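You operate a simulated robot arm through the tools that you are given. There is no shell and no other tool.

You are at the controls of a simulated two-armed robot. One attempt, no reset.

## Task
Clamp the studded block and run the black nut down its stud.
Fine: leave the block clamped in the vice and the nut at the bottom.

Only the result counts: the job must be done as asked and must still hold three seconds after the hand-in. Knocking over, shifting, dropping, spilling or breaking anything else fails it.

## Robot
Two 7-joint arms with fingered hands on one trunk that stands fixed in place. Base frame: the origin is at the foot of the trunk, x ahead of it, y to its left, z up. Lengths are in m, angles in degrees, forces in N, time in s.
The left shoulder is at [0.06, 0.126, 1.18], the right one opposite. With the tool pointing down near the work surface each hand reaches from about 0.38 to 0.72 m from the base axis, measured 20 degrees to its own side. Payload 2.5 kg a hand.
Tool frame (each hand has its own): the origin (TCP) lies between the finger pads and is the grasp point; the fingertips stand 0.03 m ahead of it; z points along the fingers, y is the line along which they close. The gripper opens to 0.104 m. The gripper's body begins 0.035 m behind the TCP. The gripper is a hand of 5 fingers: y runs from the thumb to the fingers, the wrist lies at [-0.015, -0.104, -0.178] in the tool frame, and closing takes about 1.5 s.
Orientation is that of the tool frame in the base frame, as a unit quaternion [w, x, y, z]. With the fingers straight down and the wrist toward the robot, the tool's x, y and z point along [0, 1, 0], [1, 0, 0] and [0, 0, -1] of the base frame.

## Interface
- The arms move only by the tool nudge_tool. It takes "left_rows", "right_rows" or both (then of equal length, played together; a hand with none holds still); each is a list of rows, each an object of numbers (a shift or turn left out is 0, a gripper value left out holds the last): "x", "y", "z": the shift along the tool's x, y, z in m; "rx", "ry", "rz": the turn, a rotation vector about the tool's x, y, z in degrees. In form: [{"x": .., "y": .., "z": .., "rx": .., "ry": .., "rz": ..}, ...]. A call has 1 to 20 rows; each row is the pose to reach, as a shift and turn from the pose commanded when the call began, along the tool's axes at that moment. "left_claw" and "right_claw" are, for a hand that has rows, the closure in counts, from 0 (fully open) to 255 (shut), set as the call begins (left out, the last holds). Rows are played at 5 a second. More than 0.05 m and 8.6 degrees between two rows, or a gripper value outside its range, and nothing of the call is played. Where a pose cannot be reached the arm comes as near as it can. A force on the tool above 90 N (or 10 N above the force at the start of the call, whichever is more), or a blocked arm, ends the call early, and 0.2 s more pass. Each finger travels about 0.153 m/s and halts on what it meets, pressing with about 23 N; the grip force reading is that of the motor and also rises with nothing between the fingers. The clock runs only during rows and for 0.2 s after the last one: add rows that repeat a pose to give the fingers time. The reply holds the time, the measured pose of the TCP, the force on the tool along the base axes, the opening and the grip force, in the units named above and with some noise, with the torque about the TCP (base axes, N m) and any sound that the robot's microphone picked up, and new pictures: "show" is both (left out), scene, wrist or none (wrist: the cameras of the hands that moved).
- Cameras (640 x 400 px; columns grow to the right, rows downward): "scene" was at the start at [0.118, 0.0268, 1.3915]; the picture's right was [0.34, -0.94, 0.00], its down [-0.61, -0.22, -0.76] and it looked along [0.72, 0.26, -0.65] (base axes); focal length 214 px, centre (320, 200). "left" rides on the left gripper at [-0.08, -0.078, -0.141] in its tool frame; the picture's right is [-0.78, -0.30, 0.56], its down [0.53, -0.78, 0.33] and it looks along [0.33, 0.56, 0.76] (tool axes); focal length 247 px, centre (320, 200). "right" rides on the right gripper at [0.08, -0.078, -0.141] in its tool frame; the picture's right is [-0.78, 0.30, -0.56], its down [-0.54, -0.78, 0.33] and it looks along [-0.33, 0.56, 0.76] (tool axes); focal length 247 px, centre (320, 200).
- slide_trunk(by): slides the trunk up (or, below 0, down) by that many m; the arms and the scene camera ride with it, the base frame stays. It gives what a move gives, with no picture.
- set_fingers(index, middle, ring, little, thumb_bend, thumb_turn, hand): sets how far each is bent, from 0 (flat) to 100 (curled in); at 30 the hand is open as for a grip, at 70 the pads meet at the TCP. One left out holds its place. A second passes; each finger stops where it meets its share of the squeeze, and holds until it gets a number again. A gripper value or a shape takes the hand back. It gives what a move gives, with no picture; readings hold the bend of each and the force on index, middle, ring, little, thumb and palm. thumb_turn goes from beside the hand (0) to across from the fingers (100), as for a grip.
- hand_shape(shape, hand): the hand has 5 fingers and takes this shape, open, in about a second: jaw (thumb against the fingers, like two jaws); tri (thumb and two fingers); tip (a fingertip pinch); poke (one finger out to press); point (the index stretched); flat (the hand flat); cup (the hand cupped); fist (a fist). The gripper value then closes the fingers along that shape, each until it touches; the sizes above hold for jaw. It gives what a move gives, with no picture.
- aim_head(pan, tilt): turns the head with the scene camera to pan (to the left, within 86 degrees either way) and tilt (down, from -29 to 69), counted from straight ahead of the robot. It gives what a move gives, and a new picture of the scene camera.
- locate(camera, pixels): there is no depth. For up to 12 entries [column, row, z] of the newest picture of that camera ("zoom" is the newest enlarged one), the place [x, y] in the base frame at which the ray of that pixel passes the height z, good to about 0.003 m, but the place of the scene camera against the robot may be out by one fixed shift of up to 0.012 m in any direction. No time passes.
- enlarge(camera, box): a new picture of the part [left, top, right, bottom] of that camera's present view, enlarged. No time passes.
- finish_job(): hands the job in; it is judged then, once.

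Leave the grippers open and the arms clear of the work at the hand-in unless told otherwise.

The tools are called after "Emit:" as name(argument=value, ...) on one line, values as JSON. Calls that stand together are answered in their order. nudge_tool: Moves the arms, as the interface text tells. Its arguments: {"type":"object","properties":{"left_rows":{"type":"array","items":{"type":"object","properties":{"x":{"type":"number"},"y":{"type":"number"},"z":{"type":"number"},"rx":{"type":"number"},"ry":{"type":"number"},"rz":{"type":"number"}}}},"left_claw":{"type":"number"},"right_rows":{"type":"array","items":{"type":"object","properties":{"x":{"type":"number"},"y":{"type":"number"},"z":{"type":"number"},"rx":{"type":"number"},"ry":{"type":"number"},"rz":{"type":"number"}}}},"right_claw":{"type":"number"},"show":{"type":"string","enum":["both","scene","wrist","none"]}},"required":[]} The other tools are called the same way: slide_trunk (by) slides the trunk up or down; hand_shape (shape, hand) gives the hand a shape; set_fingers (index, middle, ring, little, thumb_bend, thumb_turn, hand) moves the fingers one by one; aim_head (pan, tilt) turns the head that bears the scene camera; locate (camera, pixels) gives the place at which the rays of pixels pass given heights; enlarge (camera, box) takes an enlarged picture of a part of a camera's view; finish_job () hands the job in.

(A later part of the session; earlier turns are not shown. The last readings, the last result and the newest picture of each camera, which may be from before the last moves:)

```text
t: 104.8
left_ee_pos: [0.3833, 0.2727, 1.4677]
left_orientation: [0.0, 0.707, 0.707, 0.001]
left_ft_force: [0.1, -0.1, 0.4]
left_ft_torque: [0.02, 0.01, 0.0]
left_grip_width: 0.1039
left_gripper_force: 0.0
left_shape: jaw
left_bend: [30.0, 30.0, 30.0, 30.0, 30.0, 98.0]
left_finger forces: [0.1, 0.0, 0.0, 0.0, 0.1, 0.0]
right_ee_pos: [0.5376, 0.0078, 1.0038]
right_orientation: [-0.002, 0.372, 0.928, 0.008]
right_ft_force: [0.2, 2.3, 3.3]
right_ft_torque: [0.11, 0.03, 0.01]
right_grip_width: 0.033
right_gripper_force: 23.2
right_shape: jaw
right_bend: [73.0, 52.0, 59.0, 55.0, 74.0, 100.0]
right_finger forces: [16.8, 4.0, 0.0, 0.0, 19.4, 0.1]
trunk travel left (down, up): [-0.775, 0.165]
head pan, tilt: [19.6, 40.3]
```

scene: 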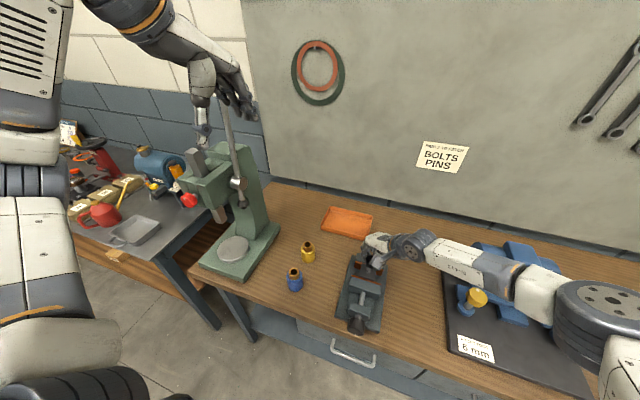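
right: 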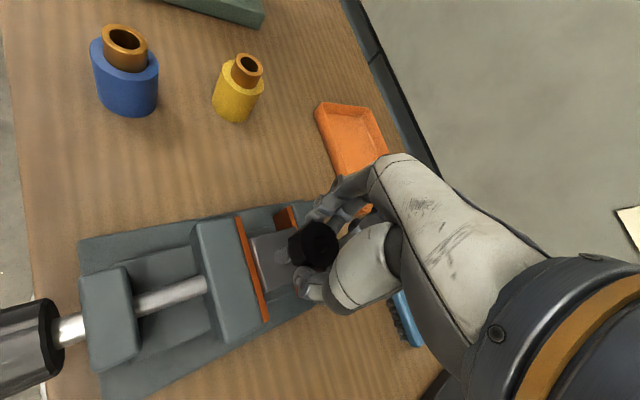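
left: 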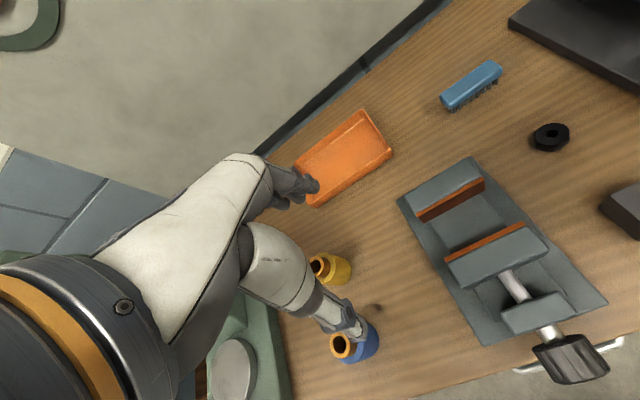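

Contact at TCP 1.0038 (about 5 N up), with a +y side force and torque, so the stud sits slightly toward +y of the hole. I'll lift 2 mm, shift +y by 2 mm, and touch again.

Emit:
nudge_tool(right_rows=[{"z": -0.003}, {"z": -0.003, "x": 0.0014, "y": 0.0014}, {"z": 0.0, "x": 0.0014, "y": 0.0014}, {"z": 0.002, "x": 0.0014, "y": 0.0014}, {"z": 0.002, "x": 0.0014, "y": 0.0014}], show="none")

```text
t: 106.0
left_ee_pos: [0.3837, 0.2731, 1.4687]
left_orientation: [0.0, 0.707, 0.707, 0.0]
left_ft_force: [-0.6, -0.6, 0.4]
left_ft_torque: [0.01, 0.0, 0.01]
left_grip_width: 0.1037
left_gripper_force: 0.1
left_shape: jaw
left_bend: [30.0, 30.0, 30.0, 30.0, 30.0, 98.0]
left_finger forces: [0.0, 0.1, 0.0, 0.0, 0.0, 0.0]
right_ee_pos: [0.5361, 0.0097, 1.0017]
right_orientation: [-0.002, 0.373, 0.928, 0.008]
right_ft_force: [-0.1, -0.8, 3.4]
right_ft_torque: [0.0, -0.03, -0.02]
right_grip_width: 0.033
right_gripper_force: 23.2
right_shape: jaw
right_bend: [72.0, 52.0, 59.0, 55.0, 74.0, 100.0]
right_finger forces: [15.4, 4.2, 0.0, 0.0, 20.4, 0.1]
trunk travel left (down, up): [-0.775, 0.165]
head pan, tilt: [19.6, 40.3]
```

It sits 2 mm lower with no side torque now, so the nut is centred on the stud's tip. I'll try turning clockwise 32° with a light press.

Emit:
nudge_tool(right_rows=[{"rz": 4, "z": 0.0005}, {"rz": 8, "z": 0.001}, {"rz": 12, "z": 0.0015}, {"rz": 16, "z": 0.002}, {"rz": 20, "z": 0.002}, {"rz": 24, "z": 0.002}, {"rz": 28, "z": 0.002}, {"rz": 32, "z": 0.002}, {"rz": 32, "z": 0.002}], show="both")

Emit:
enlarge(camera="right", box=[230, 180, 370, 320])

Emit:
enlarge(camera="scene", box=[340, 240, 400, 300])

```text
t: 108.0
left_ee_pos: [0.3815, 0.2731, 1.4688]
left_orientation: [0.0, 0.707, 0.707, 0.0]
left_ft_force: [0.2, 0.1, 0.3]
left_ft_torque: [0.0, -0.03, 0.02]
left_grip_width: 0.1037
left_gripper_force: 0.0
left_shape: jaw
left_bend: [30.0, 30.0, 30.0, 30.0, 30.0, 98.0]
left_finger forces: [0.0, 0.0, 0.0, 0.0, 0.0, 0.1]
right_ee_pos: [0.5372, 0.0107, 1.0002]
right_orientation: [-0.004, 0.615, 0.788, 0.008]
right_ft_force: [-2.1, -1.6, 12.0]
right_ft_torque: [0.05, -0.12, 0.05]
right_grip_width: 0.0333
right_gripper_force: 22.6
right_shape: jaw
right_bend: [73.0, 52.0, 59.0, 55.0, 74.0, 100.0]
right_finger forces: [16.0, 4.2, 0.0, 0.0, 22.8, 0.1]
trunk travel left (down, up): [-0.775, 0.165]
head pan, tilt: [19.6, 40.3]
```

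scene: 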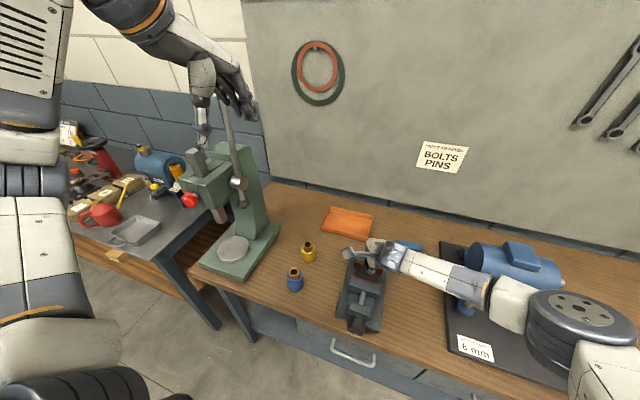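
right: 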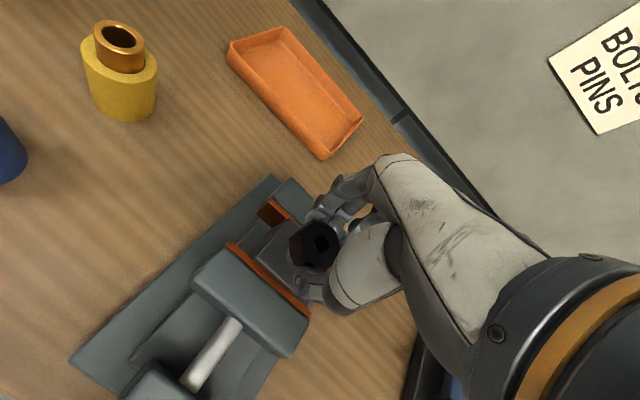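

```text
2.86 times, centred on (300, 250) of right
```

zoom: 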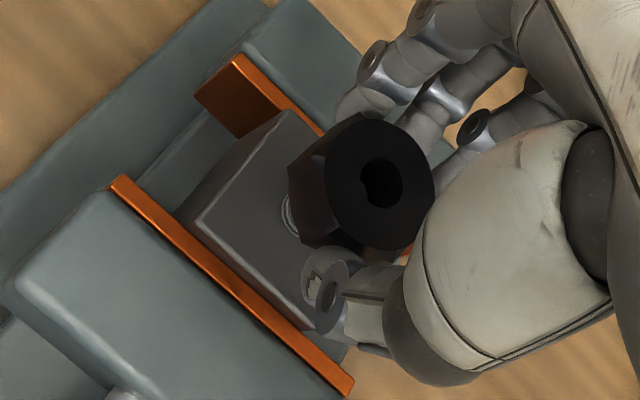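

```text
6.67 times, centred on (370, 270) of scene
```

zoom: 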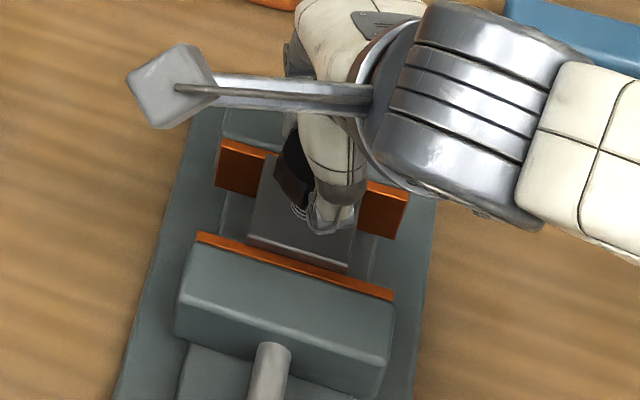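

The press is now 13 N, but it's not clear whether the thread has caught. I'll keep turning 48° without pushing further and watch whether the vertical load falls (meaning the nut pulls itself down).

Emit:
nudge_tool(right_rows=[{"rz": 6}, {"rz": 12}, {"rz": 18}, {"rz": 24}, {"rz": 30}, {"rz": 36}, {"rz": 42}, {"rz": 48}, {"rz": 48}], show="wrist")

Emit:
enlarge(camera="right", box=[260, 200, 360, 300])

```text
t: 110.0
left_ee_pos: [0.3829, 0.2739, 1.4675]
left_orientation: [0.0, 0.707, 0.707, 0.0]
left_ft_force: [-0.7, -0.2, -0.1]
left_ft_torque: [0.03, 0.02, 0.05]
left_grip_width: 0.1035
left_gripper_force: 0.0
left_shape: jaw
left_bend: [30.0, 30.0, 30.0, 30.0, 30.0, 98.0]
left_finger forces: [0.1, 0.0, 0.1, 0.0, 0.0, 0.0]
right_ee_pos: [0.5387, 0.0089, 0.9991]
right_orientation: [-0.006, 0.883, 0.47, 0.004]
right_ft_force: [0.7, 0.8, 4.7]
right_ft_torque: [-0.06, -0.21, -0.04]
right_grip_width: 0.0328
right_gripper_force: 23.1
right_shape: jaw
right_bend: [73.0, 52.0, 59.0, 55.0, 74.0, 100.0]
right_finger forces: [17.0, 3.7, 0.1, 0.1, 20.8, 0.1]
trunk travel left (down, up): [-0.775, 0.165]
head pan, tilt: [19.6, 40.3]
```

right: 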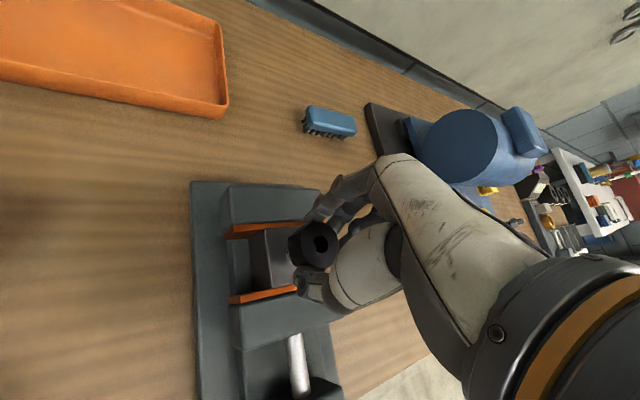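

```text
4.00 times, centred on (310, 250) of right
```

zoom: 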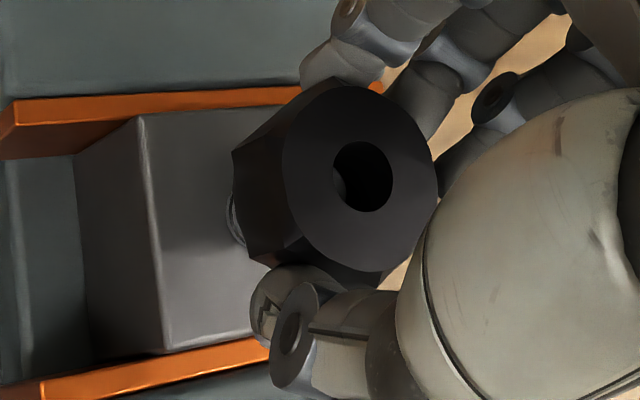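

The load fell from 12 to about 5 N while the hand sank 1 mm, a sign the thread is catching. I'll turn on another 36° without pushing.

Emit:
nudge_tool(right_rows=[{"rz": 6}, {"rz": 12}, {"rz": 18}, {"rz": 24}, {"rz": 30}, {"rz": 36}, {"rz": 36}], show="both")

Emit:
enlarge(camera="right", box=[260, 200, 360, 300])

Emit:
enlarge(camera="scene", box=[340, 240, 400, 300])

```text
t: 111.6
left_ee_pos: [0.3849, 0.2743, 1.4669]
left_orientation: [-0.001, 0.707, 0.707, 0.0]
left_ft_force: [0.6, 0.2, 0.5]
left_ft_torque: [-0.01, 0.0, 0.01]
left_grip_width: 0.1036
left_gripper_force: 0.0
left_shape: jaw
left_bend: [30.0, 30.0, 30.0, 30.0, 30.0, 98.0]
left_finger forces: [0.0, 0.0, 0.0, 0.0, 0.1, 0.0]
right_ee_pos: [0.5256, -0.0037, 1.0055]
right_orientation: [-0.008, 0.984, 0.176, 0.003]
right_ft_force: [12.5, 5.1, 1.6]
right_ft_torque: [0.21, -0.3, 0.01]
right_grip_width: 0.0311
right_gripper_force: 22.6
right_shape: jaw
right_bend: [72.0, 55.0, 59.0, 56.0, 76.0, 96.0]
right_finger forces: [18.6, 0.8, 0.1, 0.1, 20.0, 0.0]
right hand out of reach, approached as far as the arm can: row 5, 6, 7
trunk travel left (down, up): [-0.775, 0.165]
head pan, tilt: [19.6, 40.3]
```

scene: 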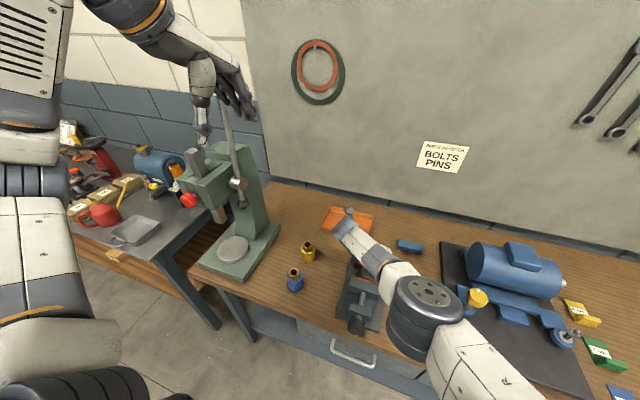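
right: 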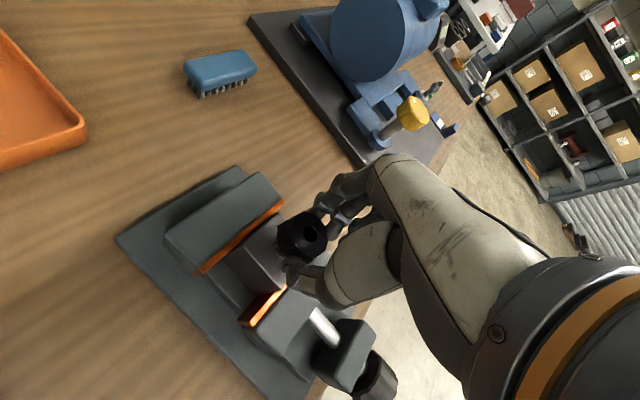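

```text
4.00 times, centred on (310, 250) of right
```

zoom: 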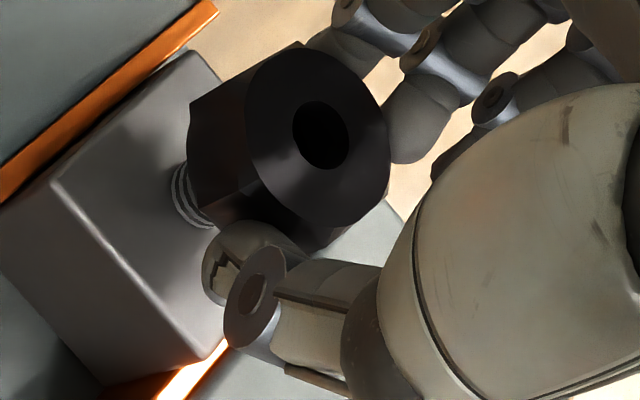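

```text
6.67 times, centred on (370, 270) of scene
```

zoom: 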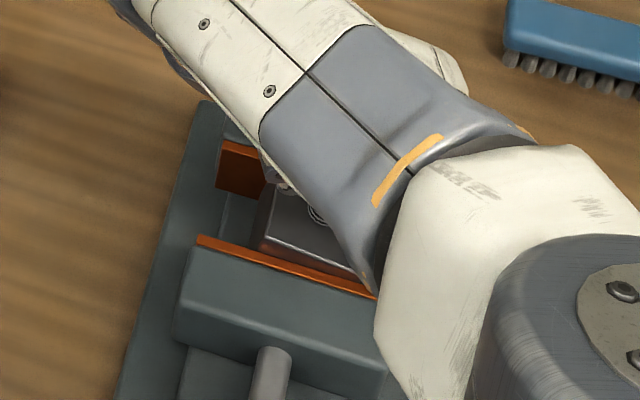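

The arm ran out of reach past yaw ~58 and dragged sideways (12 N), but the nut stayed on the stud, so it is captured. I'll ease back 16° to the reachable yaw and recentre to remove the side load.

Emit:
nudge_tool(right_rows=[{"rz": -4, "x": 0.004, "y": -0.002, "z": 0.0013}, {"rz": -8, "x": 0.008, "y": -0.0041, "z": 0.0026}, {"rz": -12, "x": 0.012, "y": -0.0062, "z": 0.004}, {"rz": -16, "x": 0.0158, "y": -0.0082, "z": 0.0055}, {"rz": -16, "x": 0.0158, "y": -0.0082, "z": 0.0055}], show="wrist")

Emit:
enlarge(camera="right", box=[260, 200, 360, 300])

```text
t: 112.8
left_ee_pos: [0.3829, 0.2728, 1.4687]
left_orientation: [0.0, 0.708, 0.707, 0.0]
left_ft_force: [0.5, -2.0, 0.1]
left_ft_torque: [0.03, 0.01, 0.01]
left_grip_width: 0.1035
left_gripper_force: 0.0
left_shape: jaw
left_bend: [30.0, 30.0, 30.0, 30.0, 30.0, 98.0]
left_finger forces: [0.0, 0.0, 0.0, 0.1, 0.0, 0.0]
right_ee_pos: [0.5337, 0.0083, 1.0005]
right_orientation: [-0.006, 0.951, 0.31, 0.003]
right_ft_force: [-3.5, -3.0, 12.5]
right_ft_torque: [-0.38, -0.25, -0.05]
right_grip_width: 0.0318
right_gripper_force: 23.3
right_shape: jaw
right_bend: [73.0, 53.0, 59.0, 56.0, 74.0, 100.0]
right_finger forces: [18.8, 6.2, 0.0, 0.0, 20.7, 0.0]
trunk travel left (down, up): [-0.775, 0.165]
head pan, tilt: [19.6, 40.3]
```

right: 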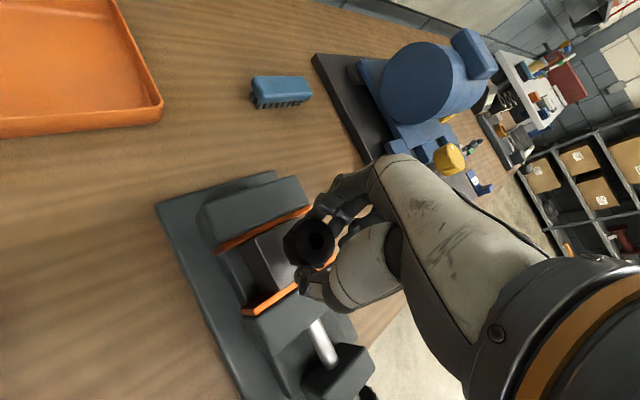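

```text
4.00 times, centred on (310, 250) of right
```

zoom: 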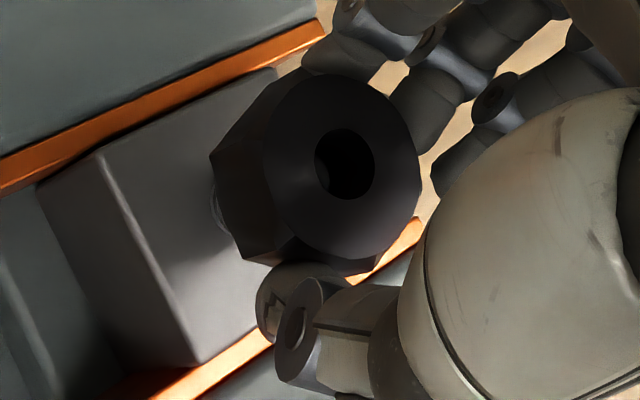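

The vertical load is back to 12 N with side torques. I'll relax it: shift +x 3 mm, raise 2 mm, and look again.

Emit:
nudge_tool(right_rows=[{"x": 0.0015, "y": 0.0005, "z": -0.001}, {"x": 0.003, "y": 0.001, "z": -0.002}, {"x": 0.003, "y": 0.001, "z": -0.002}], show="both")

Emit:
enlarge(camera="right", box=[260, 200, 360, 300])

Emit:
enlarge(camera="scene", box=[345, 245, 395, 295])

```text
t: 113.6
left_ee_pos: [0.3821, 0.2726, 1.4682]
left_orientation: [0.001, 0.707, 0.707, 0.0]
left_ft_force: [0.1, -0.7, -0.3]
left_ft_torque: [0.0, 0.0, 0.01]
left_grip_width: 0.1037
left_gripper_force: 0.0
left_shape: jaw
left_bend: [30.0, 30.0, 30.0, 30.0, 30.0, 98.0]
left_finger forces: [0.0, 0.0, 0.1, 0.1, 0.1, 0.0]
right_ee_pos: [0.5366, 0.0091, 1.0007]
right_orientation: [-0.007, 0.95, 0.311, 0.003]
right_ft_force: [-4.3, -3.6, 6.7]
right_ft_torque: [-0.36, -0.18, -0.02]
right_grip_width: 0.0317
right_gripper_force: 23.1
right_shape: jaw
right_bend: [73.0, 53.0, 59.0, 56.0, 74.0, 100.0]
right_finger forces: [18.0, 6.3, 0.1, 0.1, 20.4, 0.0]
trunk travel left (down, up): [-0.775, 0.165]
head pan, tilt: [19.6, 40.3]
```

scene: 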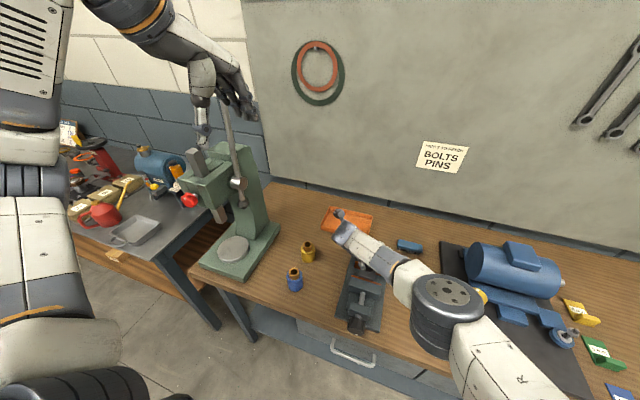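
right: 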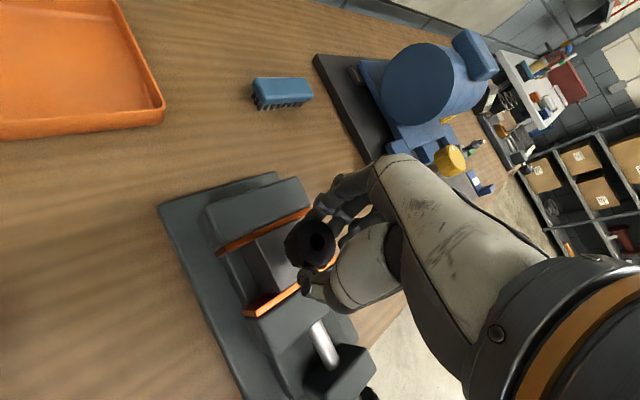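

```text
4.00 times, centred on (310, 250) of right
```

zoom: 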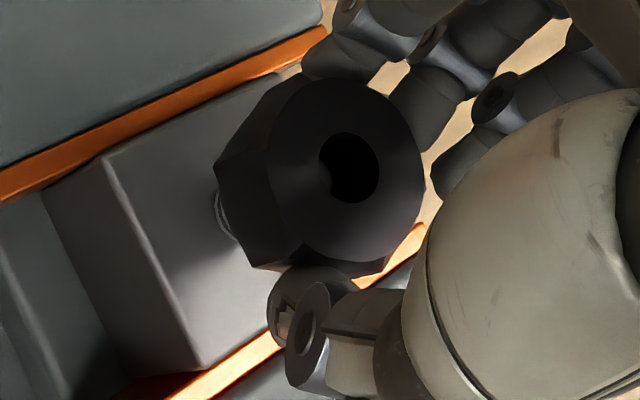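

```text
8.00 times, centred on (370, 270) of scene
```

zoom: 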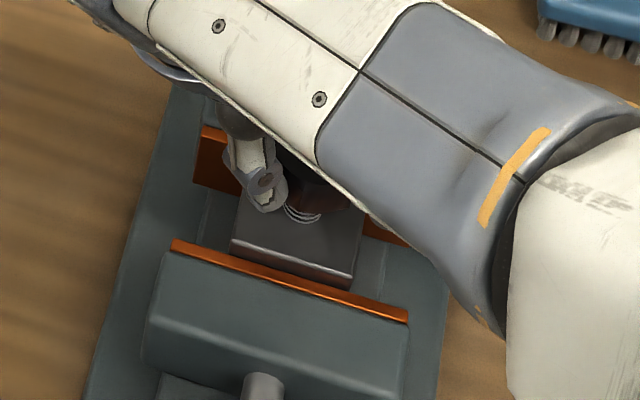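

The nut looks seated over the stud, with the stud resisting the tilt, so the hand's grip is what's skewed. I'll open slightly to let the nut settle and see whether it stays upright on the stud.

Emit:
nudge_tool(right_rows=[{"z": 0}, {"z": 0}, {"z": 0}, {"z": 0}], right_claw=130, show="wrist")

Emit:
enlarge(camera="right", box=[260, 200, 360, 300])

Emit:
enlarge(camera="scene", box=[345, 245, 395, 295])

```text
t: 114.6
left_ee_pos: [0.3834, 0.2744, 1.4683]
left_orientation: [0.0, 0.707, 0.707, 0.001]
left_ft_force: [-0.6, 0.5, -0.4]
left_ft_torque: [0.01, 0.01, -0.03]
left_grip_width: 0.1038
left_gripper_force: 0.0
left_shape: jaw
left_bend: [30.0, 30.0, 30.0, 30.0, 30.0, 98.0]
left_finger forces: [0.0, 0.0, 0.1, 0.1, 0.1, 0.1]
right_ee_pos: [0.5373, 0.0105, 1.001]
right_orientation: [-0.006, 0.951, 0.31, 0.004]
right_ft_force: [0.2, 0.1, 0.9]
right_ft_torque: [-0.01, -0.01, 0.05]
right_grip_width: 0.0507
right_gripper_force: 0.1
right_shape: jaw
right_bend: [74.0, 45.0, 42.0, 41.0, 70.0, 100.0]
right_finger forces: [0.1, 0.1, 0.1, 0.0, 0.0, 0.0]
trunk travel left (down, up): [-0.775, 0.165]
head pan, tilt: [19.6, 40.3]
```

right: 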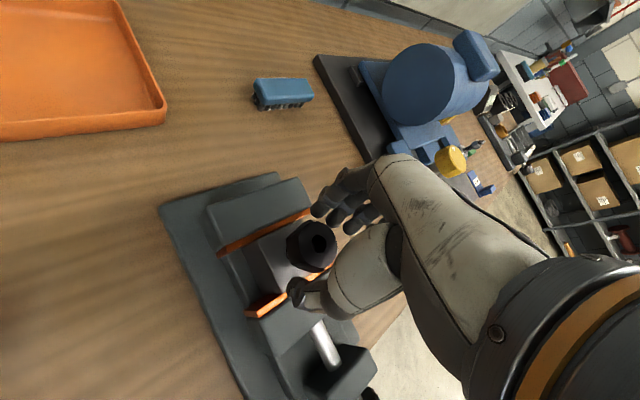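

```text
4.00 times, centred on (310, 250) of right
```

zoom: 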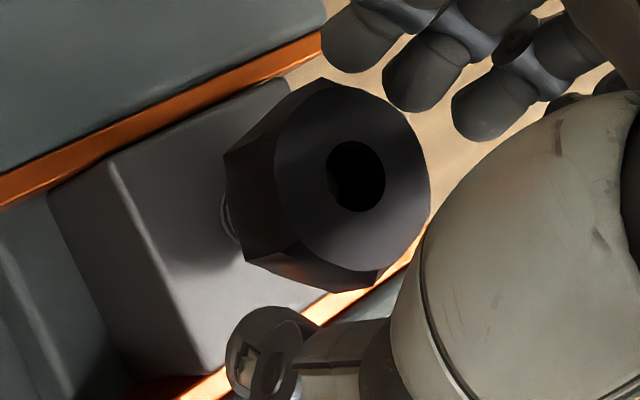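

```text
8.00 times, centred on (370, 270) of scene
```

zoom: 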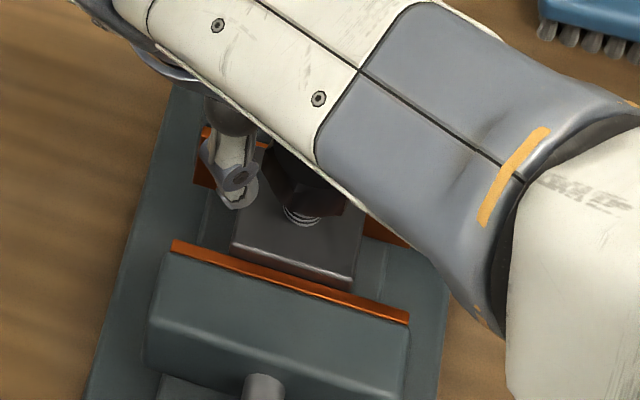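

The nut stays upright on the stud with the fingers clear, so it has engaged. I'll find the nut's current height from its hole at (319.2, 243.8).

Emit:
locate(camera="right", pixels=[[319.2, 243.8, 0.98], [319.2, 243.8, 0.985], [319.2, 243.8, 0.99], [319.2, 243.8, 0.995], [319.2, 243.8, 0.982], [319.2, 243.8, 0.988], [319.2, 243.8, 0.992]])

```text
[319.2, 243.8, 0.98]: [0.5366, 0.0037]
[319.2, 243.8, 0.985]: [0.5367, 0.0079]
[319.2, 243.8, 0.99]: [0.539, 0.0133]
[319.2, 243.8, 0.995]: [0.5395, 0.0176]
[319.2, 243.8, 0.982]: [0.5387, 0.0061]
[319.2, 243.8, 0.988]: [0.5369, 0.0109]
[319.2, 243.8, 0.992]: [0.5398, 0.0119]
```

The nut's top is at z≈0.987, meaning it's about 6 mm down the stud already. Next I'll open wider, rotate the hand back 60° (one flat) to yaw -6, lower 4 mm, and regrip.

Emit:
nudge_tool(right_rows=[{"z": 0}, {"z": 0}, {"rz": -7.5}, {"rz": -15}, {"rz": -22.5}, {"rz": -30}, {"rz": -37.5}, {"rz": -45}, {"rz": -52.5}, {"rz": -60}, {"rz": -60, "z": 0.004}, {"rz": -60, "z": 0.004}], right_claw=100, show="both")

Emit:
enlarge(camera="right", box=[240, 180, 380, 320])

Emit:
enlarge(camera="scene", box=[345, 245, 395, 295])

```text
t: 117.2
left_ee_pos: [0.3841, 0.2734, 1.4687]
left_orientation: [0.0, 0.707, 0.707, 0.0]
left_ft_force: [0.3, -0.1, 0.9]
left_ft_torque: [0.02, 0.0, -0.01]
left_grip_width: 0.104
left_gripper_force: 0.0
left_shape: jaw
left_bend: [30.0, 30.0, 30.0, 30.0, 30.0, 98.0]
left_finger forces: [0.0, 0.0, 0.0, 0.0, 0.0, 0.0]
right_ee_pos: [0.5361, 0.0093, 0.9975]
right_orientation: [-0.006, 0.668, 0.744, 0.006]
right_ft_force: [0.1, -0.3, -0.1]
right_ft_torque: [-0.01, -0.01, 0.05]
right_grip_width: 0.0628
right_gripper_force: 0.1
right_shape: jaw
right_bend: [29.0, 40.0, 37.0, 41.0, 64.0, 100.0]
right_finger forces: [0.0, 0.0, 0.0, 0.0, 0.1, 0.1]
trunk travel left (down, up): [-0.775, 0.165]
head pan, tilt: [19.6, 40.3]
```

scene: 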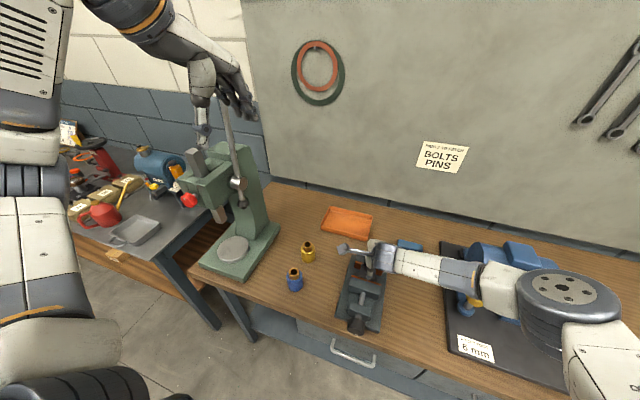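
right: 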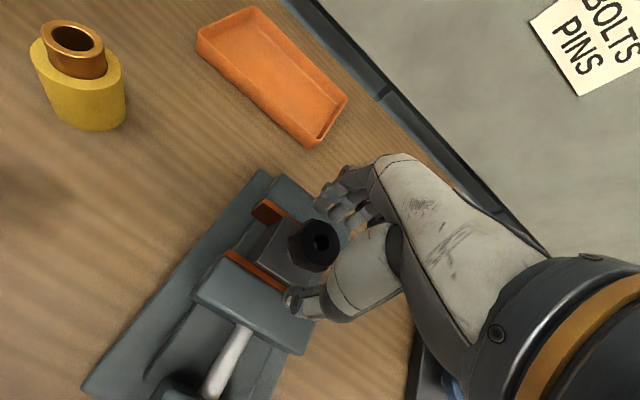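

```text
2.86 times, centred on (310, 250) of right
```

zoom: 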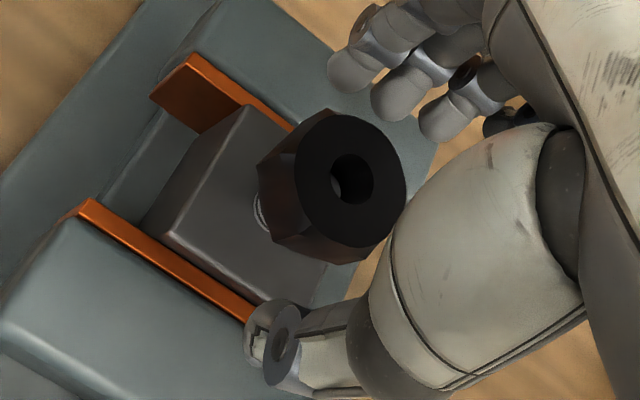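

```text
8.00 times, centred on (370, 270) of scene
```

zoom: 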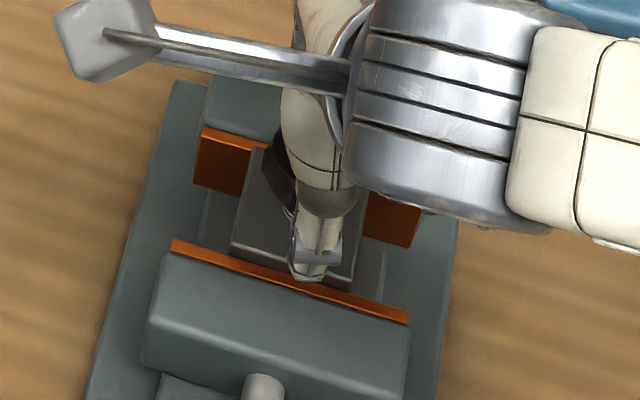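

The nut sits still, and the hand is at yaw -6 aligned with its flats. I'll close on it.

Emit:
nudge_tool(right_rows=[{"z": 0}, {"z": 0}, {"z": 0}, {"z": 0}, {"z": 0}, {"z": 0}], right_claw=255, show="wrist")

Emit:
enlarge(camera="right", box=[260, 190, 370, 300])

```text
t: 118.6
left_ee_pos: [0.3857, 0.2729, 1.4685]
left_orientation: [0.0, 0.708, 0.707, 0.0]
left_ft_force: [0.4, 0.4, -0.1]
left_ft_torque: [-0.04, 0.0, 0.01]
left_grip_width: 0.1037
left_gripper_force: 0.1
left_shape: jaw
left_bend: [30.0, 30.0, 30.0, 30.0, 30.0, 98.0]
left_finger forces: [0.0, 0.0, 0.1, 0.0, 0.0, 0.1]
right_ee_pos: [0.5364, 0.0092, 0.9968]
right_orientation: [-0.005, 0.668, 0.744, 0.006]
right_ft_force: [-4.0, -1.6, -0.5]
right_ft_torque: [-0.05, 0.08, -0.01]
right_grip_width: 0.0326
right_gripper_force: 23.1
right_shape: jaw
right_bend: [74.0, 54.0, 57.0, 54.0, 74.0, 100.0]
right_finger forces: [11.3, 5.7, 0.0, 0.0, 20.4, 0.0]
trunk travel left (down, up): [-0.775, 0.165]
head pan, tilt: [19.6, 40.3]
```

right: 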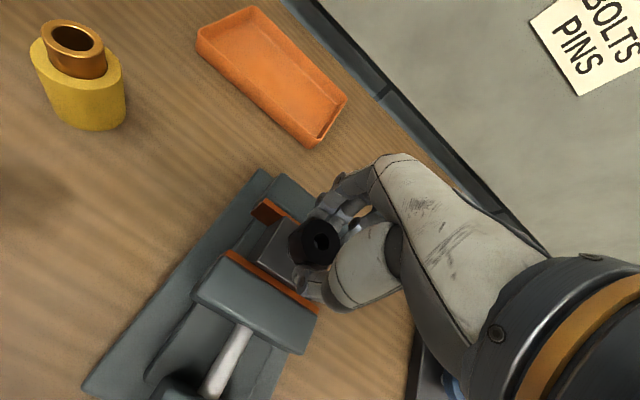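

```text
3.64 times, centred on (315, 245) of right
```

zoom: 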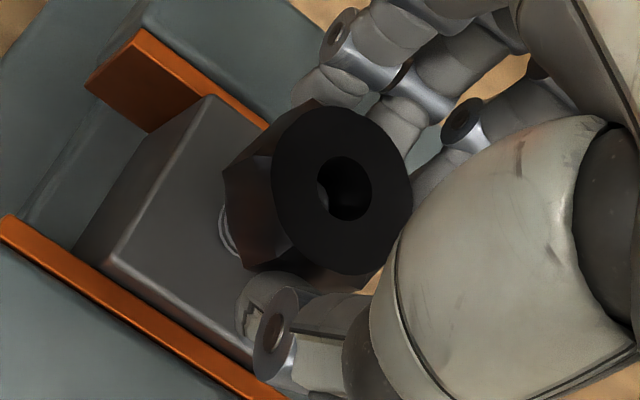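

A good grip, with little side force. I'll turn clockwise 24° with no vertical command, to learn the thread's lead from the pull.

Emit:
nudge_tool(right_rows=[{"rz": 6}, {"rz": 12}, {"rz": 18}, {"rz": 24}, {"rz": 24}], show="none")

```text
t: 119.8
left_ee_pos: [0.3843, 0.2722, 1.4685]
left_orientation: [0.001, 0.708, 0.707, -0.001]
left_ft_force: [-0.6, 0.5, 0.1]
left_ft_torque: [-0.02, 0.02, -0.05]
left_grip_width: 0.1038
left_gripper_force: 0.0
left_shape: jaw
left_bend: [30.0, 30.0, 30.0, 30.0, 30.0, 98.0]
left_finger forces: [0.1, 0.0, 0.0, 0.0, 0.1, 0.0]
right_ee_pos: [0.5375, 0.0094, 0.9975]
right_orientation: [-0.007, 0.809, 0.588, 0.004]
right_ft_force: [-4.1, 0.5, -5.1]
right_ft_torque: [-0.01, 0.1, -0.01]
right_grip_width: 0.0324
right_gripper_force: 22.6
right_shape: jaw
right_bend: [74.0, 54.0, 57.0, 54.0, 74.0, 100.0]
right_finger forces: [11.2, 5.7, 0.1, 0.0, 21.1, 0.0]
trunk travel left (down, up): [-0.775, 0.165]
head pan, tilt: [19.6, 40.3]
```

The vertical load went from -0.5 to -5.1 N, so the nut is pulling itself down: the thread is engaged. I'll turn the remaining 36° while following down by 2.5 mm.

Emit:
nudge_tool(right_rows=[{"rz": 6, "z": 0.001}, {"rz": 12, "z": 0.0014}, {"rz": 18, "z": 0.0017}, {"rz": 24, "z": 0.002}, {"rz": 30, "z": 0.0023}, {"rz": 36, "z": 0.0026}, {"rz": 36, "z": 0.0026}], show="wrist")

Emit:
enlarge(camera="right", box=[260, 190, 370, 300])

```text
t: 121.4
left_ee_pos: [0.3816, 0.2744, 1.4685]
left_orientation: [0.001, 0.708, 0.707, 0.0]
left_ft_force: [0.3, 0.0, -0.7]
left_ft_torque: [-0.03, 0.02, 0.02]
left_grip_width: 0.1039
left_gripper_force: 0.1
left_shape: jaw
left_bend: [30.0, 30.0, 30.0, 30.0, 30.0, 98.0]
left_finger forces: [0.0, 0.0, 0.1, 0.0, 0.0, 0.0]
right_ee_pos: [0.5369, 0.0104, 0.9951]
right_orientation: [-0.008, 0.951, 0.311, 0.004]
right_ft_force: [-3.3, 2.7, 7.0]
right_ft_torque: [-0.01, 0.0, 0.01]
right_grip_width: 0.0328
right_gripper_force: 22.9
right_shape: jaw
right_bend: [74.0, 54.0, 57.0, 54.0, 74.0, 100.0]
right_finger forces: [12.4, 6.2, 0.0, 0.0, 22.7, 0.0]
trunk travel left (down, up): [-0.775, 0.165]
head pan, tilt: [19.6, 40.3]
```

right: 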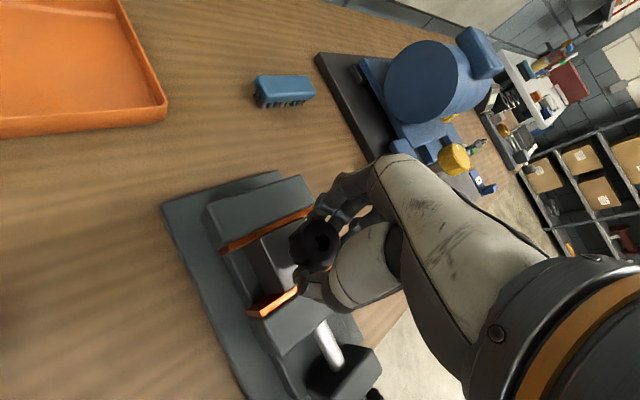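

```text
3.64 times, centred on (315, 245) of right
```

zoom: 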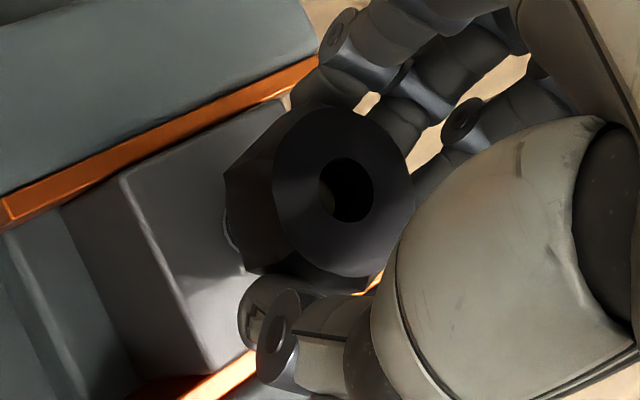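

The thread lead is about 10 mm per turn, so roughly two more turns are needed. To get longer strokes I want a better shoulder height. I'll release, lift clear, then lower the trunk by 0.1.

Emit:
nudge_tool(right_rows=[{"z": -0.001}, {"z": -0.001}, {"z": -0.001}, {"z": -0.001}, {"z": -0.03}, {"z": -0.06}, {"z": -0.1}, {"z": -0.13}, {"z": -0.13}], right_claw=100, show="both")

Emit:
enlarge(camera="right", box=[180, 180, 340, 320])

```text
t: 123.4
left_ee_pos: [0.3835, 0.2727, 1.4688]
left_orientation: [-0.001, 0.707, 0.707, 0.0]
left_ft_force: [0.6, -0.1, -0.9]
left_ft_torque: [0.0, 0.03, -0.03]
left_grip_width: 0.1034
left_gripper_force: 0.0
left_shape: jaw
left_bend: [30.0, 30.0, 30.0, 30.0, 30.0, 98.0]
left_finger forces: [0.0, 0.0, 0.0, 0.0, 0.0, 0.0]
right_ee_pos: [0.5384, 0.0058, 1.1278]
right_orientation: [-0.007, 0.95, 0.311, 0.001]
right_ft_force: [0.7, -0.7, 0.4]
right_ft_torque: [-0.01, -0.01, 0.04]
right_grip_width: 0.0631
right_gripper_force: 0.1
right_shape: jaw
right_bend: [29.0, 40.0, 37.0, 41.0, 64.0, 100.0]
right_finger forces: [0.0, 0.0, 0.1, 0.0, 0.0, 0.0]
trunk travel left (down, up): [-0.775, 0.165]
head pan, tilt: [19.6, 40.3]
```

scene: 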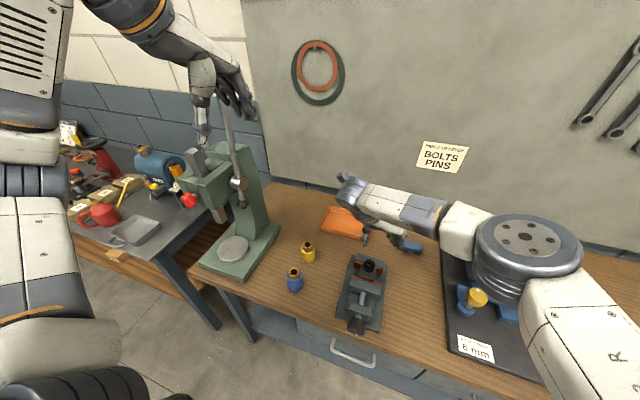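
right: 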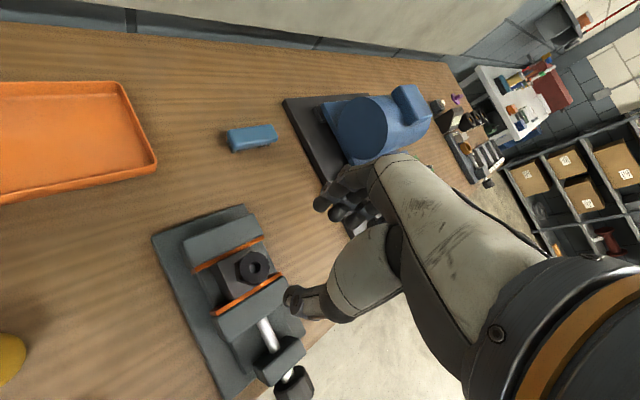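

```text
2.86 times, centred on (260, 250) of right
```

zoom: 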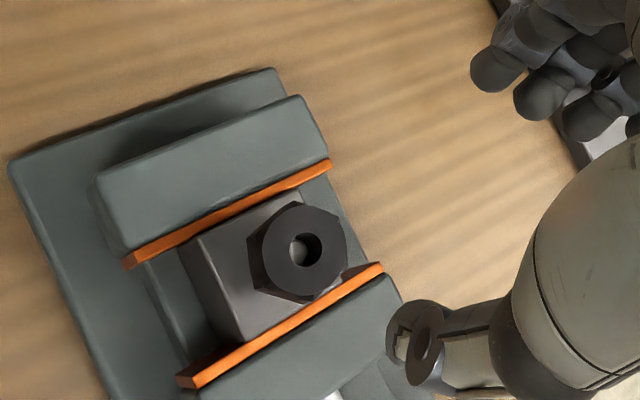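

The nut stays on the stud, with the stud's tip visible in its hole. Now I'll lower the trunk 0.1 m (the hand comes down with it, to about z 1.03, still above the nut).

Emit:
slide_trunk(by=-0.1)

Emit:
enlarge(camera="scene", box=[340, 230, 420, 310])

```text
t: 124.7
left_ee_pos: [0.3832, 0.2722, 1.3665]
left_orientation: [0.0, 0.707, 0.707, 0.0]
left_ft_force: [0.5, 0.2, -0.4]
left_ft_torque: [0.02, -0.01, 0.02]
left_grip_width: 0.1037
left_gripper_force: 0.1
left_shape: jaw
left_bend: [30.0, 30.0, 30.0, 30.0, 30.0, 98.0]
left_finger forces: [0.0, 0.0, 0.1, 0.0, 0.0, 0.1]
right_ee_pos: [0.537, 0.0059, 1.0279]
right_orientation: [-0.007, 0.951, 0.31, 0.004]
right_ft_force: [-0.4, 0.4, 0.2]
right_ft_torque: [0.01, 0.01, 0.03]
right_grip_width: 0.063
right_gripper_force: 0.0
right_shape: jaw
right_bend: [29.0, 40.0, 37.0, 41.0, 64.0, 100.0]
right_finger forces: [0.0, 0.0, 0.1, 0.1, 0.0, 0.1]
trunk travel left (down, up): [-0.675, 0.265]
head pan, tilt: [19.6, 40.3]
```

```text
5.00 times, centred on (380, 270) of scene
```

zoom: 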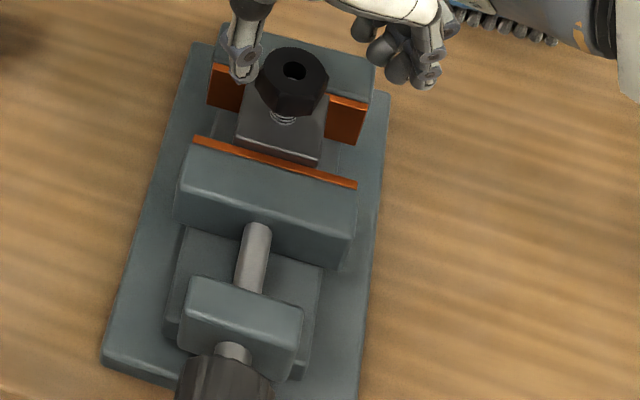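

The nut is visible on the stud with a few threads below it. I'll rotate back to yaw -6 and descend around the nut, open, to TCP z≈0.9945.

Emit:
nudge_tool(right_rows=[{"rz": -7.5}, {"rz": -15}, {"rz": -22.5}, {"rz": -30}, {"rz": -37.5}, {"rz": -45}, {"rz": -52.5}, {"rz": -60}, {"rz": -60, "z": 0.015}, {"rz": -60, "z": 0.0335}, {"rz": -60, "z": 0.0335}], show="wrist")

Emit:
enlarge(camera="right", box=[240, 180, 380, 320])

```text
t: 127.1
left_ee_pos: [0.3814, 0.2729, 1.368]
left_orientation: [0.0, 0.708, 0.707, 0.001]
left_ft_force: [1.3, 0.5, 0.5]
left_ft_torque: [-0.02, 0.0, 0.02]
left_grip_width: 0.104
left_gripper_force: 0.2
left_shape: jaw
left_bend: [30.0, 30.0, 30.0, 30.0, 30.0, 98.0]
left_finger forces: [0.0, 0.0, 0.0, 0.0, 0.0, 0.0]
right_ee_pos: [0.5362, 0.0077, 0.9926]
right_orientation: [-0.005, 0.668, 0.744, 0.006]
right_ft_force: [-0.2, -0.5, 0.4]
right_ft_torque: [0.03, 0.04, 0.01]
right_grip_width: 0.0631
right_gripper_force: 0.0
right_shape: jaw
right_bend: [29.0, 40.0, 37.0, 41.0, 64.0, 100.0]
right_finger forces: [0.0, 0.0, 0.0, 0.0, 0.1, 0.0]
trunk travel left (down, up): [-0.675, 0.265]
head pan, tilt: [19.6, 40.3]
```

right: 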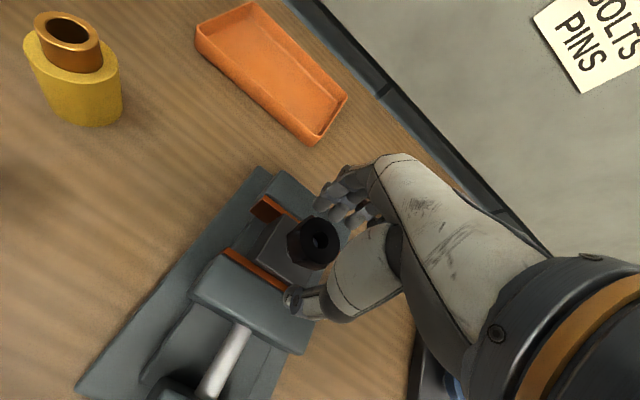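

```text
2.86 times, centred on (310, 250) of right
```

zoom: 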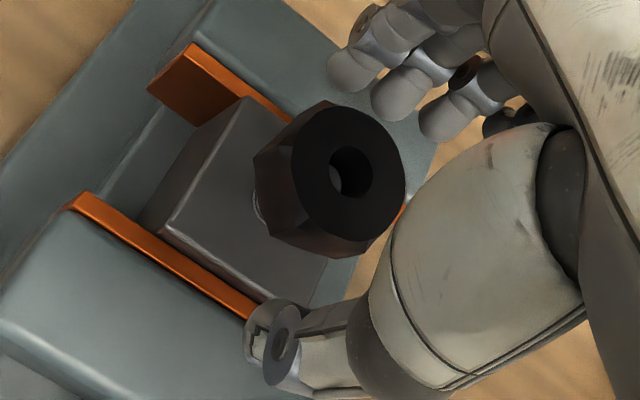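

The view matches the previous grip, within 1.5 mm in y. I'll close on the nut and turn 78° to yaw +72, following the thread down 2.1 mm.

Emit:
nudge_tool(right_rows=[{"x": 0.0015}, {"x": 0.0015}, {"x": 0.0015}, {"x": 0.0015}, {"x": 0.0015}, {"x": 0.0015, "rz": 7.8, "z": 0.0002}, {"x": 0.0015, "rz": 15.6, "z": 0.0004}, {"x": 0.0015, "rz": 23.4, "z": 0.0006}, {"x": 0.0015, "rz": 31.2, "z": 0.0008}, {"x": 0.0015, "rz": 39, "z": 0.001}, {"x": 0.0015, "rz": 46.8, "z": 0.0012}, {"x": 0.0015, "rz": 54.6, "z": 0.0014}, {"x": 0.0015, "rz": 62.4, "z": 0.0016}, {"x": 0.0015, "rz": 70.2, "z": 0.0018}, {"x": 0.0015, "rz": 78, "z": 0.002}, {"x": 0.0015, "rz": 78, "z": 0.002}], right_claw=255, show="wrist")

Emit:
enlarge(camera="right", box=[240, 180, 380, 320])

```text
t: 130.5
left_ee_pos: [0.3844, 0.2732, 1.3688]
left_orientation: [0.001, 0.707, 0.707, -0.001]
left_ft_force: [0.7, -1.1, 0.6]
left_ft_torque: [-0.03, 0.01, -0.01]
left_grip_width: 0.1037
left_gripper_force: 0.1
left_shape: jaw
left_bend: [30.0, 30.0, 30.0, 30.0, 30.0, 98.0]
left_finger forces: [0.1, 0.1, 0.0, 0.0, 0.0, 0.1]
right_ee_pos: [0.5363, 0.0075, 0.9915]
right_orientation: [-0.008, 0.988, 0.157, 0.001]
right_ft_force: [-4.3, 4.1, -0.5]
right_ft_torque: [0.07, 0.12, 0.05]
right_grip_width: 0.0311
right_gripper_force: 22.9
right_shape: jaw
right_bend: [74.0, 55.0, 58.0, 54.0, 74.0, 100.0]
right_finger forces: [11.5, 6.8, 0.1, 0.1, 22.1, 0.0]
trunk travel left (down, up): [-0.675, 0.265]
head pan, tilt: [19.6, 40.3]
```

right: 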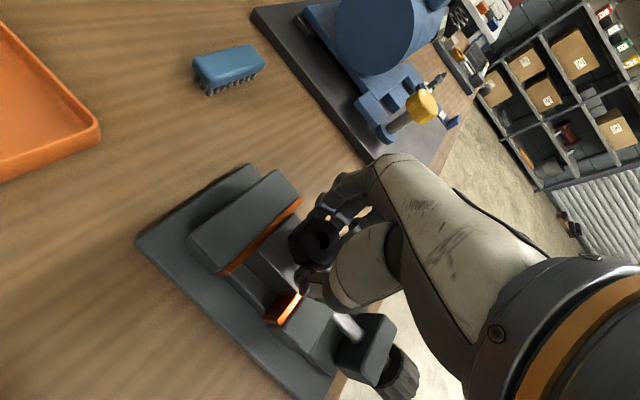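

```text
2.86 times, centred on (310, 250) of right
```

zoom: 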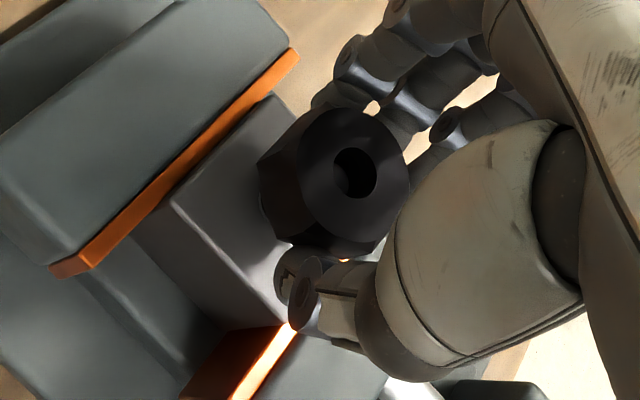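

It reached yaw +72 cleanly and the load is balanced (-0.5 N), so the lead estimate is right. Next I'll open, then rotate back 112° and check reach before the last 8°.

Emit:
nudge_tool(right_rows=[{"z": 0}, {"z": 0}, {"z": 0}, {"rz": -8}, {"rz": -16}, {"rz": -24}, {"rz": -32}, {"rz": -40}, {"rz": -48}, {"rz": -56}, {"rz": -64}, {"rz": -72}, {"rz": -80}, {"rz": -88}, {"rz": -96}, {"rz": -104}, {"rz": -112}, {"rz": -112}], right_claw=100, show="wrist")

Emit:
enlarge(camera="right", box=[240, 180, 380, 320])

```text
t: 134.3
left_ee_pos: [0.384, 0.2733, 1.3683]
left_orientation: [0.0, 0.707, 0.707, 0.0]
left_ft_force: [0.3, -0.2, 0.4]
left_ft_torque: [0.0, -0.02, 0.02]
left_grip_width: 0.1038
left_gripper_force: 0.1
left_shape: jaw
left_bend: [30.0, 30.0, 30.0, 30.0, 30.0, 98.0]
left_finger forces: [0.0, 0.0, 0.0, 0.0, 0.0, 0.1]
right_ee_pos: [0.5381, 0.0078, 0.9907]
right_orientation: [-0.003, 0.421, 0.907, 0.008]
right_ft_force: [0.2, 0.7, -1.3]
right_ft_torque: [0.0, -0.02, -0.01]
right_grip_width: 0.0627
right_gripper_force: 0.0
right_shape: jaw
right_bend: [29.0, 40.0, 37.0, 41.0, 64.0, 100.0]
right_finger forces: [0.0, 0.0, 0.1, 0.1, 0.0, 0.0]
trunk travel left (down, up): [-0.675, 0.265]
head pan, tilt: [19.6, 40.3]
```

right: 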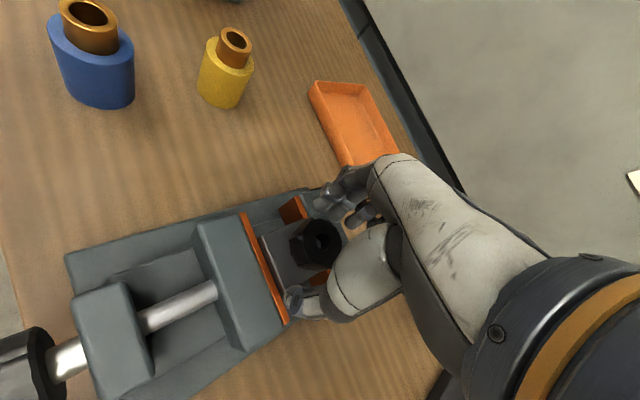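

```text
2.86 times, centred on (310, 250) of right
```

zoom: 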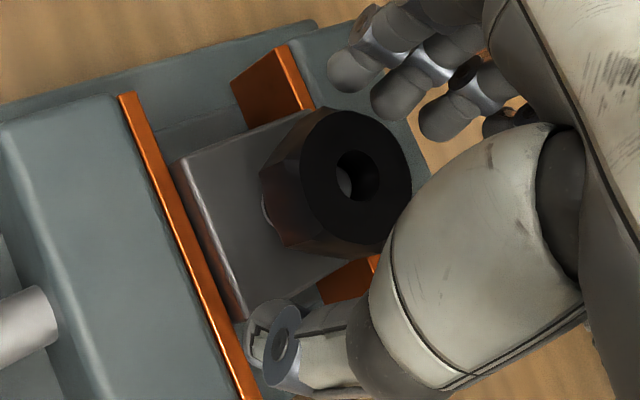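

It reached -40 fine. I'll do the last 7.5° to align with the flats.

Emit:
nudge_tool(right_rows=[{"rz": -4}, {"rz": -7.5}, {"rz": -7.5}], show="none")

```text
t: 135.1
left_ee_pos: [0.3837, 0.2739, 1.3684]
left_orientation: [0.0, 0.707, 0.707, -0.001]
left_ft_force: [0.4, -0.8, 0.1]
left_ft_torque: [0.01, 0.0, 0.01]
left_grip_width: 0.1038
left_gripper_force: 0.1
left_shape: jaw
left_bend: [30.0, 30.0, 30.0, 30.0, 30.0, 98.0]
left_finger forces: [0.0, 0.0, 0.0, 0.0, 0.1, 0.1]
right_ee_pos: [0.5382, 0.0083, 0.9915]
right_orientation: [-0.002, 0.361, 0.933, 0.007]
right_ft_force: [0.0, -0.1, -0.4]
right_ft_torque: [-0.01, 0.01, 0.02]
right_grip_width: 0.0629
right_gripper_force: 0.0
right_shape: jaw
right_bend: [29.0, 40.0, 37.0, 41.0, 64.0, 100.0]
right_finger forces: [0.1, 0.1, 0.0, 0.1, 0.1, 0.0]
trunk travel left (down, up): [-0.675, 0.265]
head pan, tilt: [19.6, 40.3]
```

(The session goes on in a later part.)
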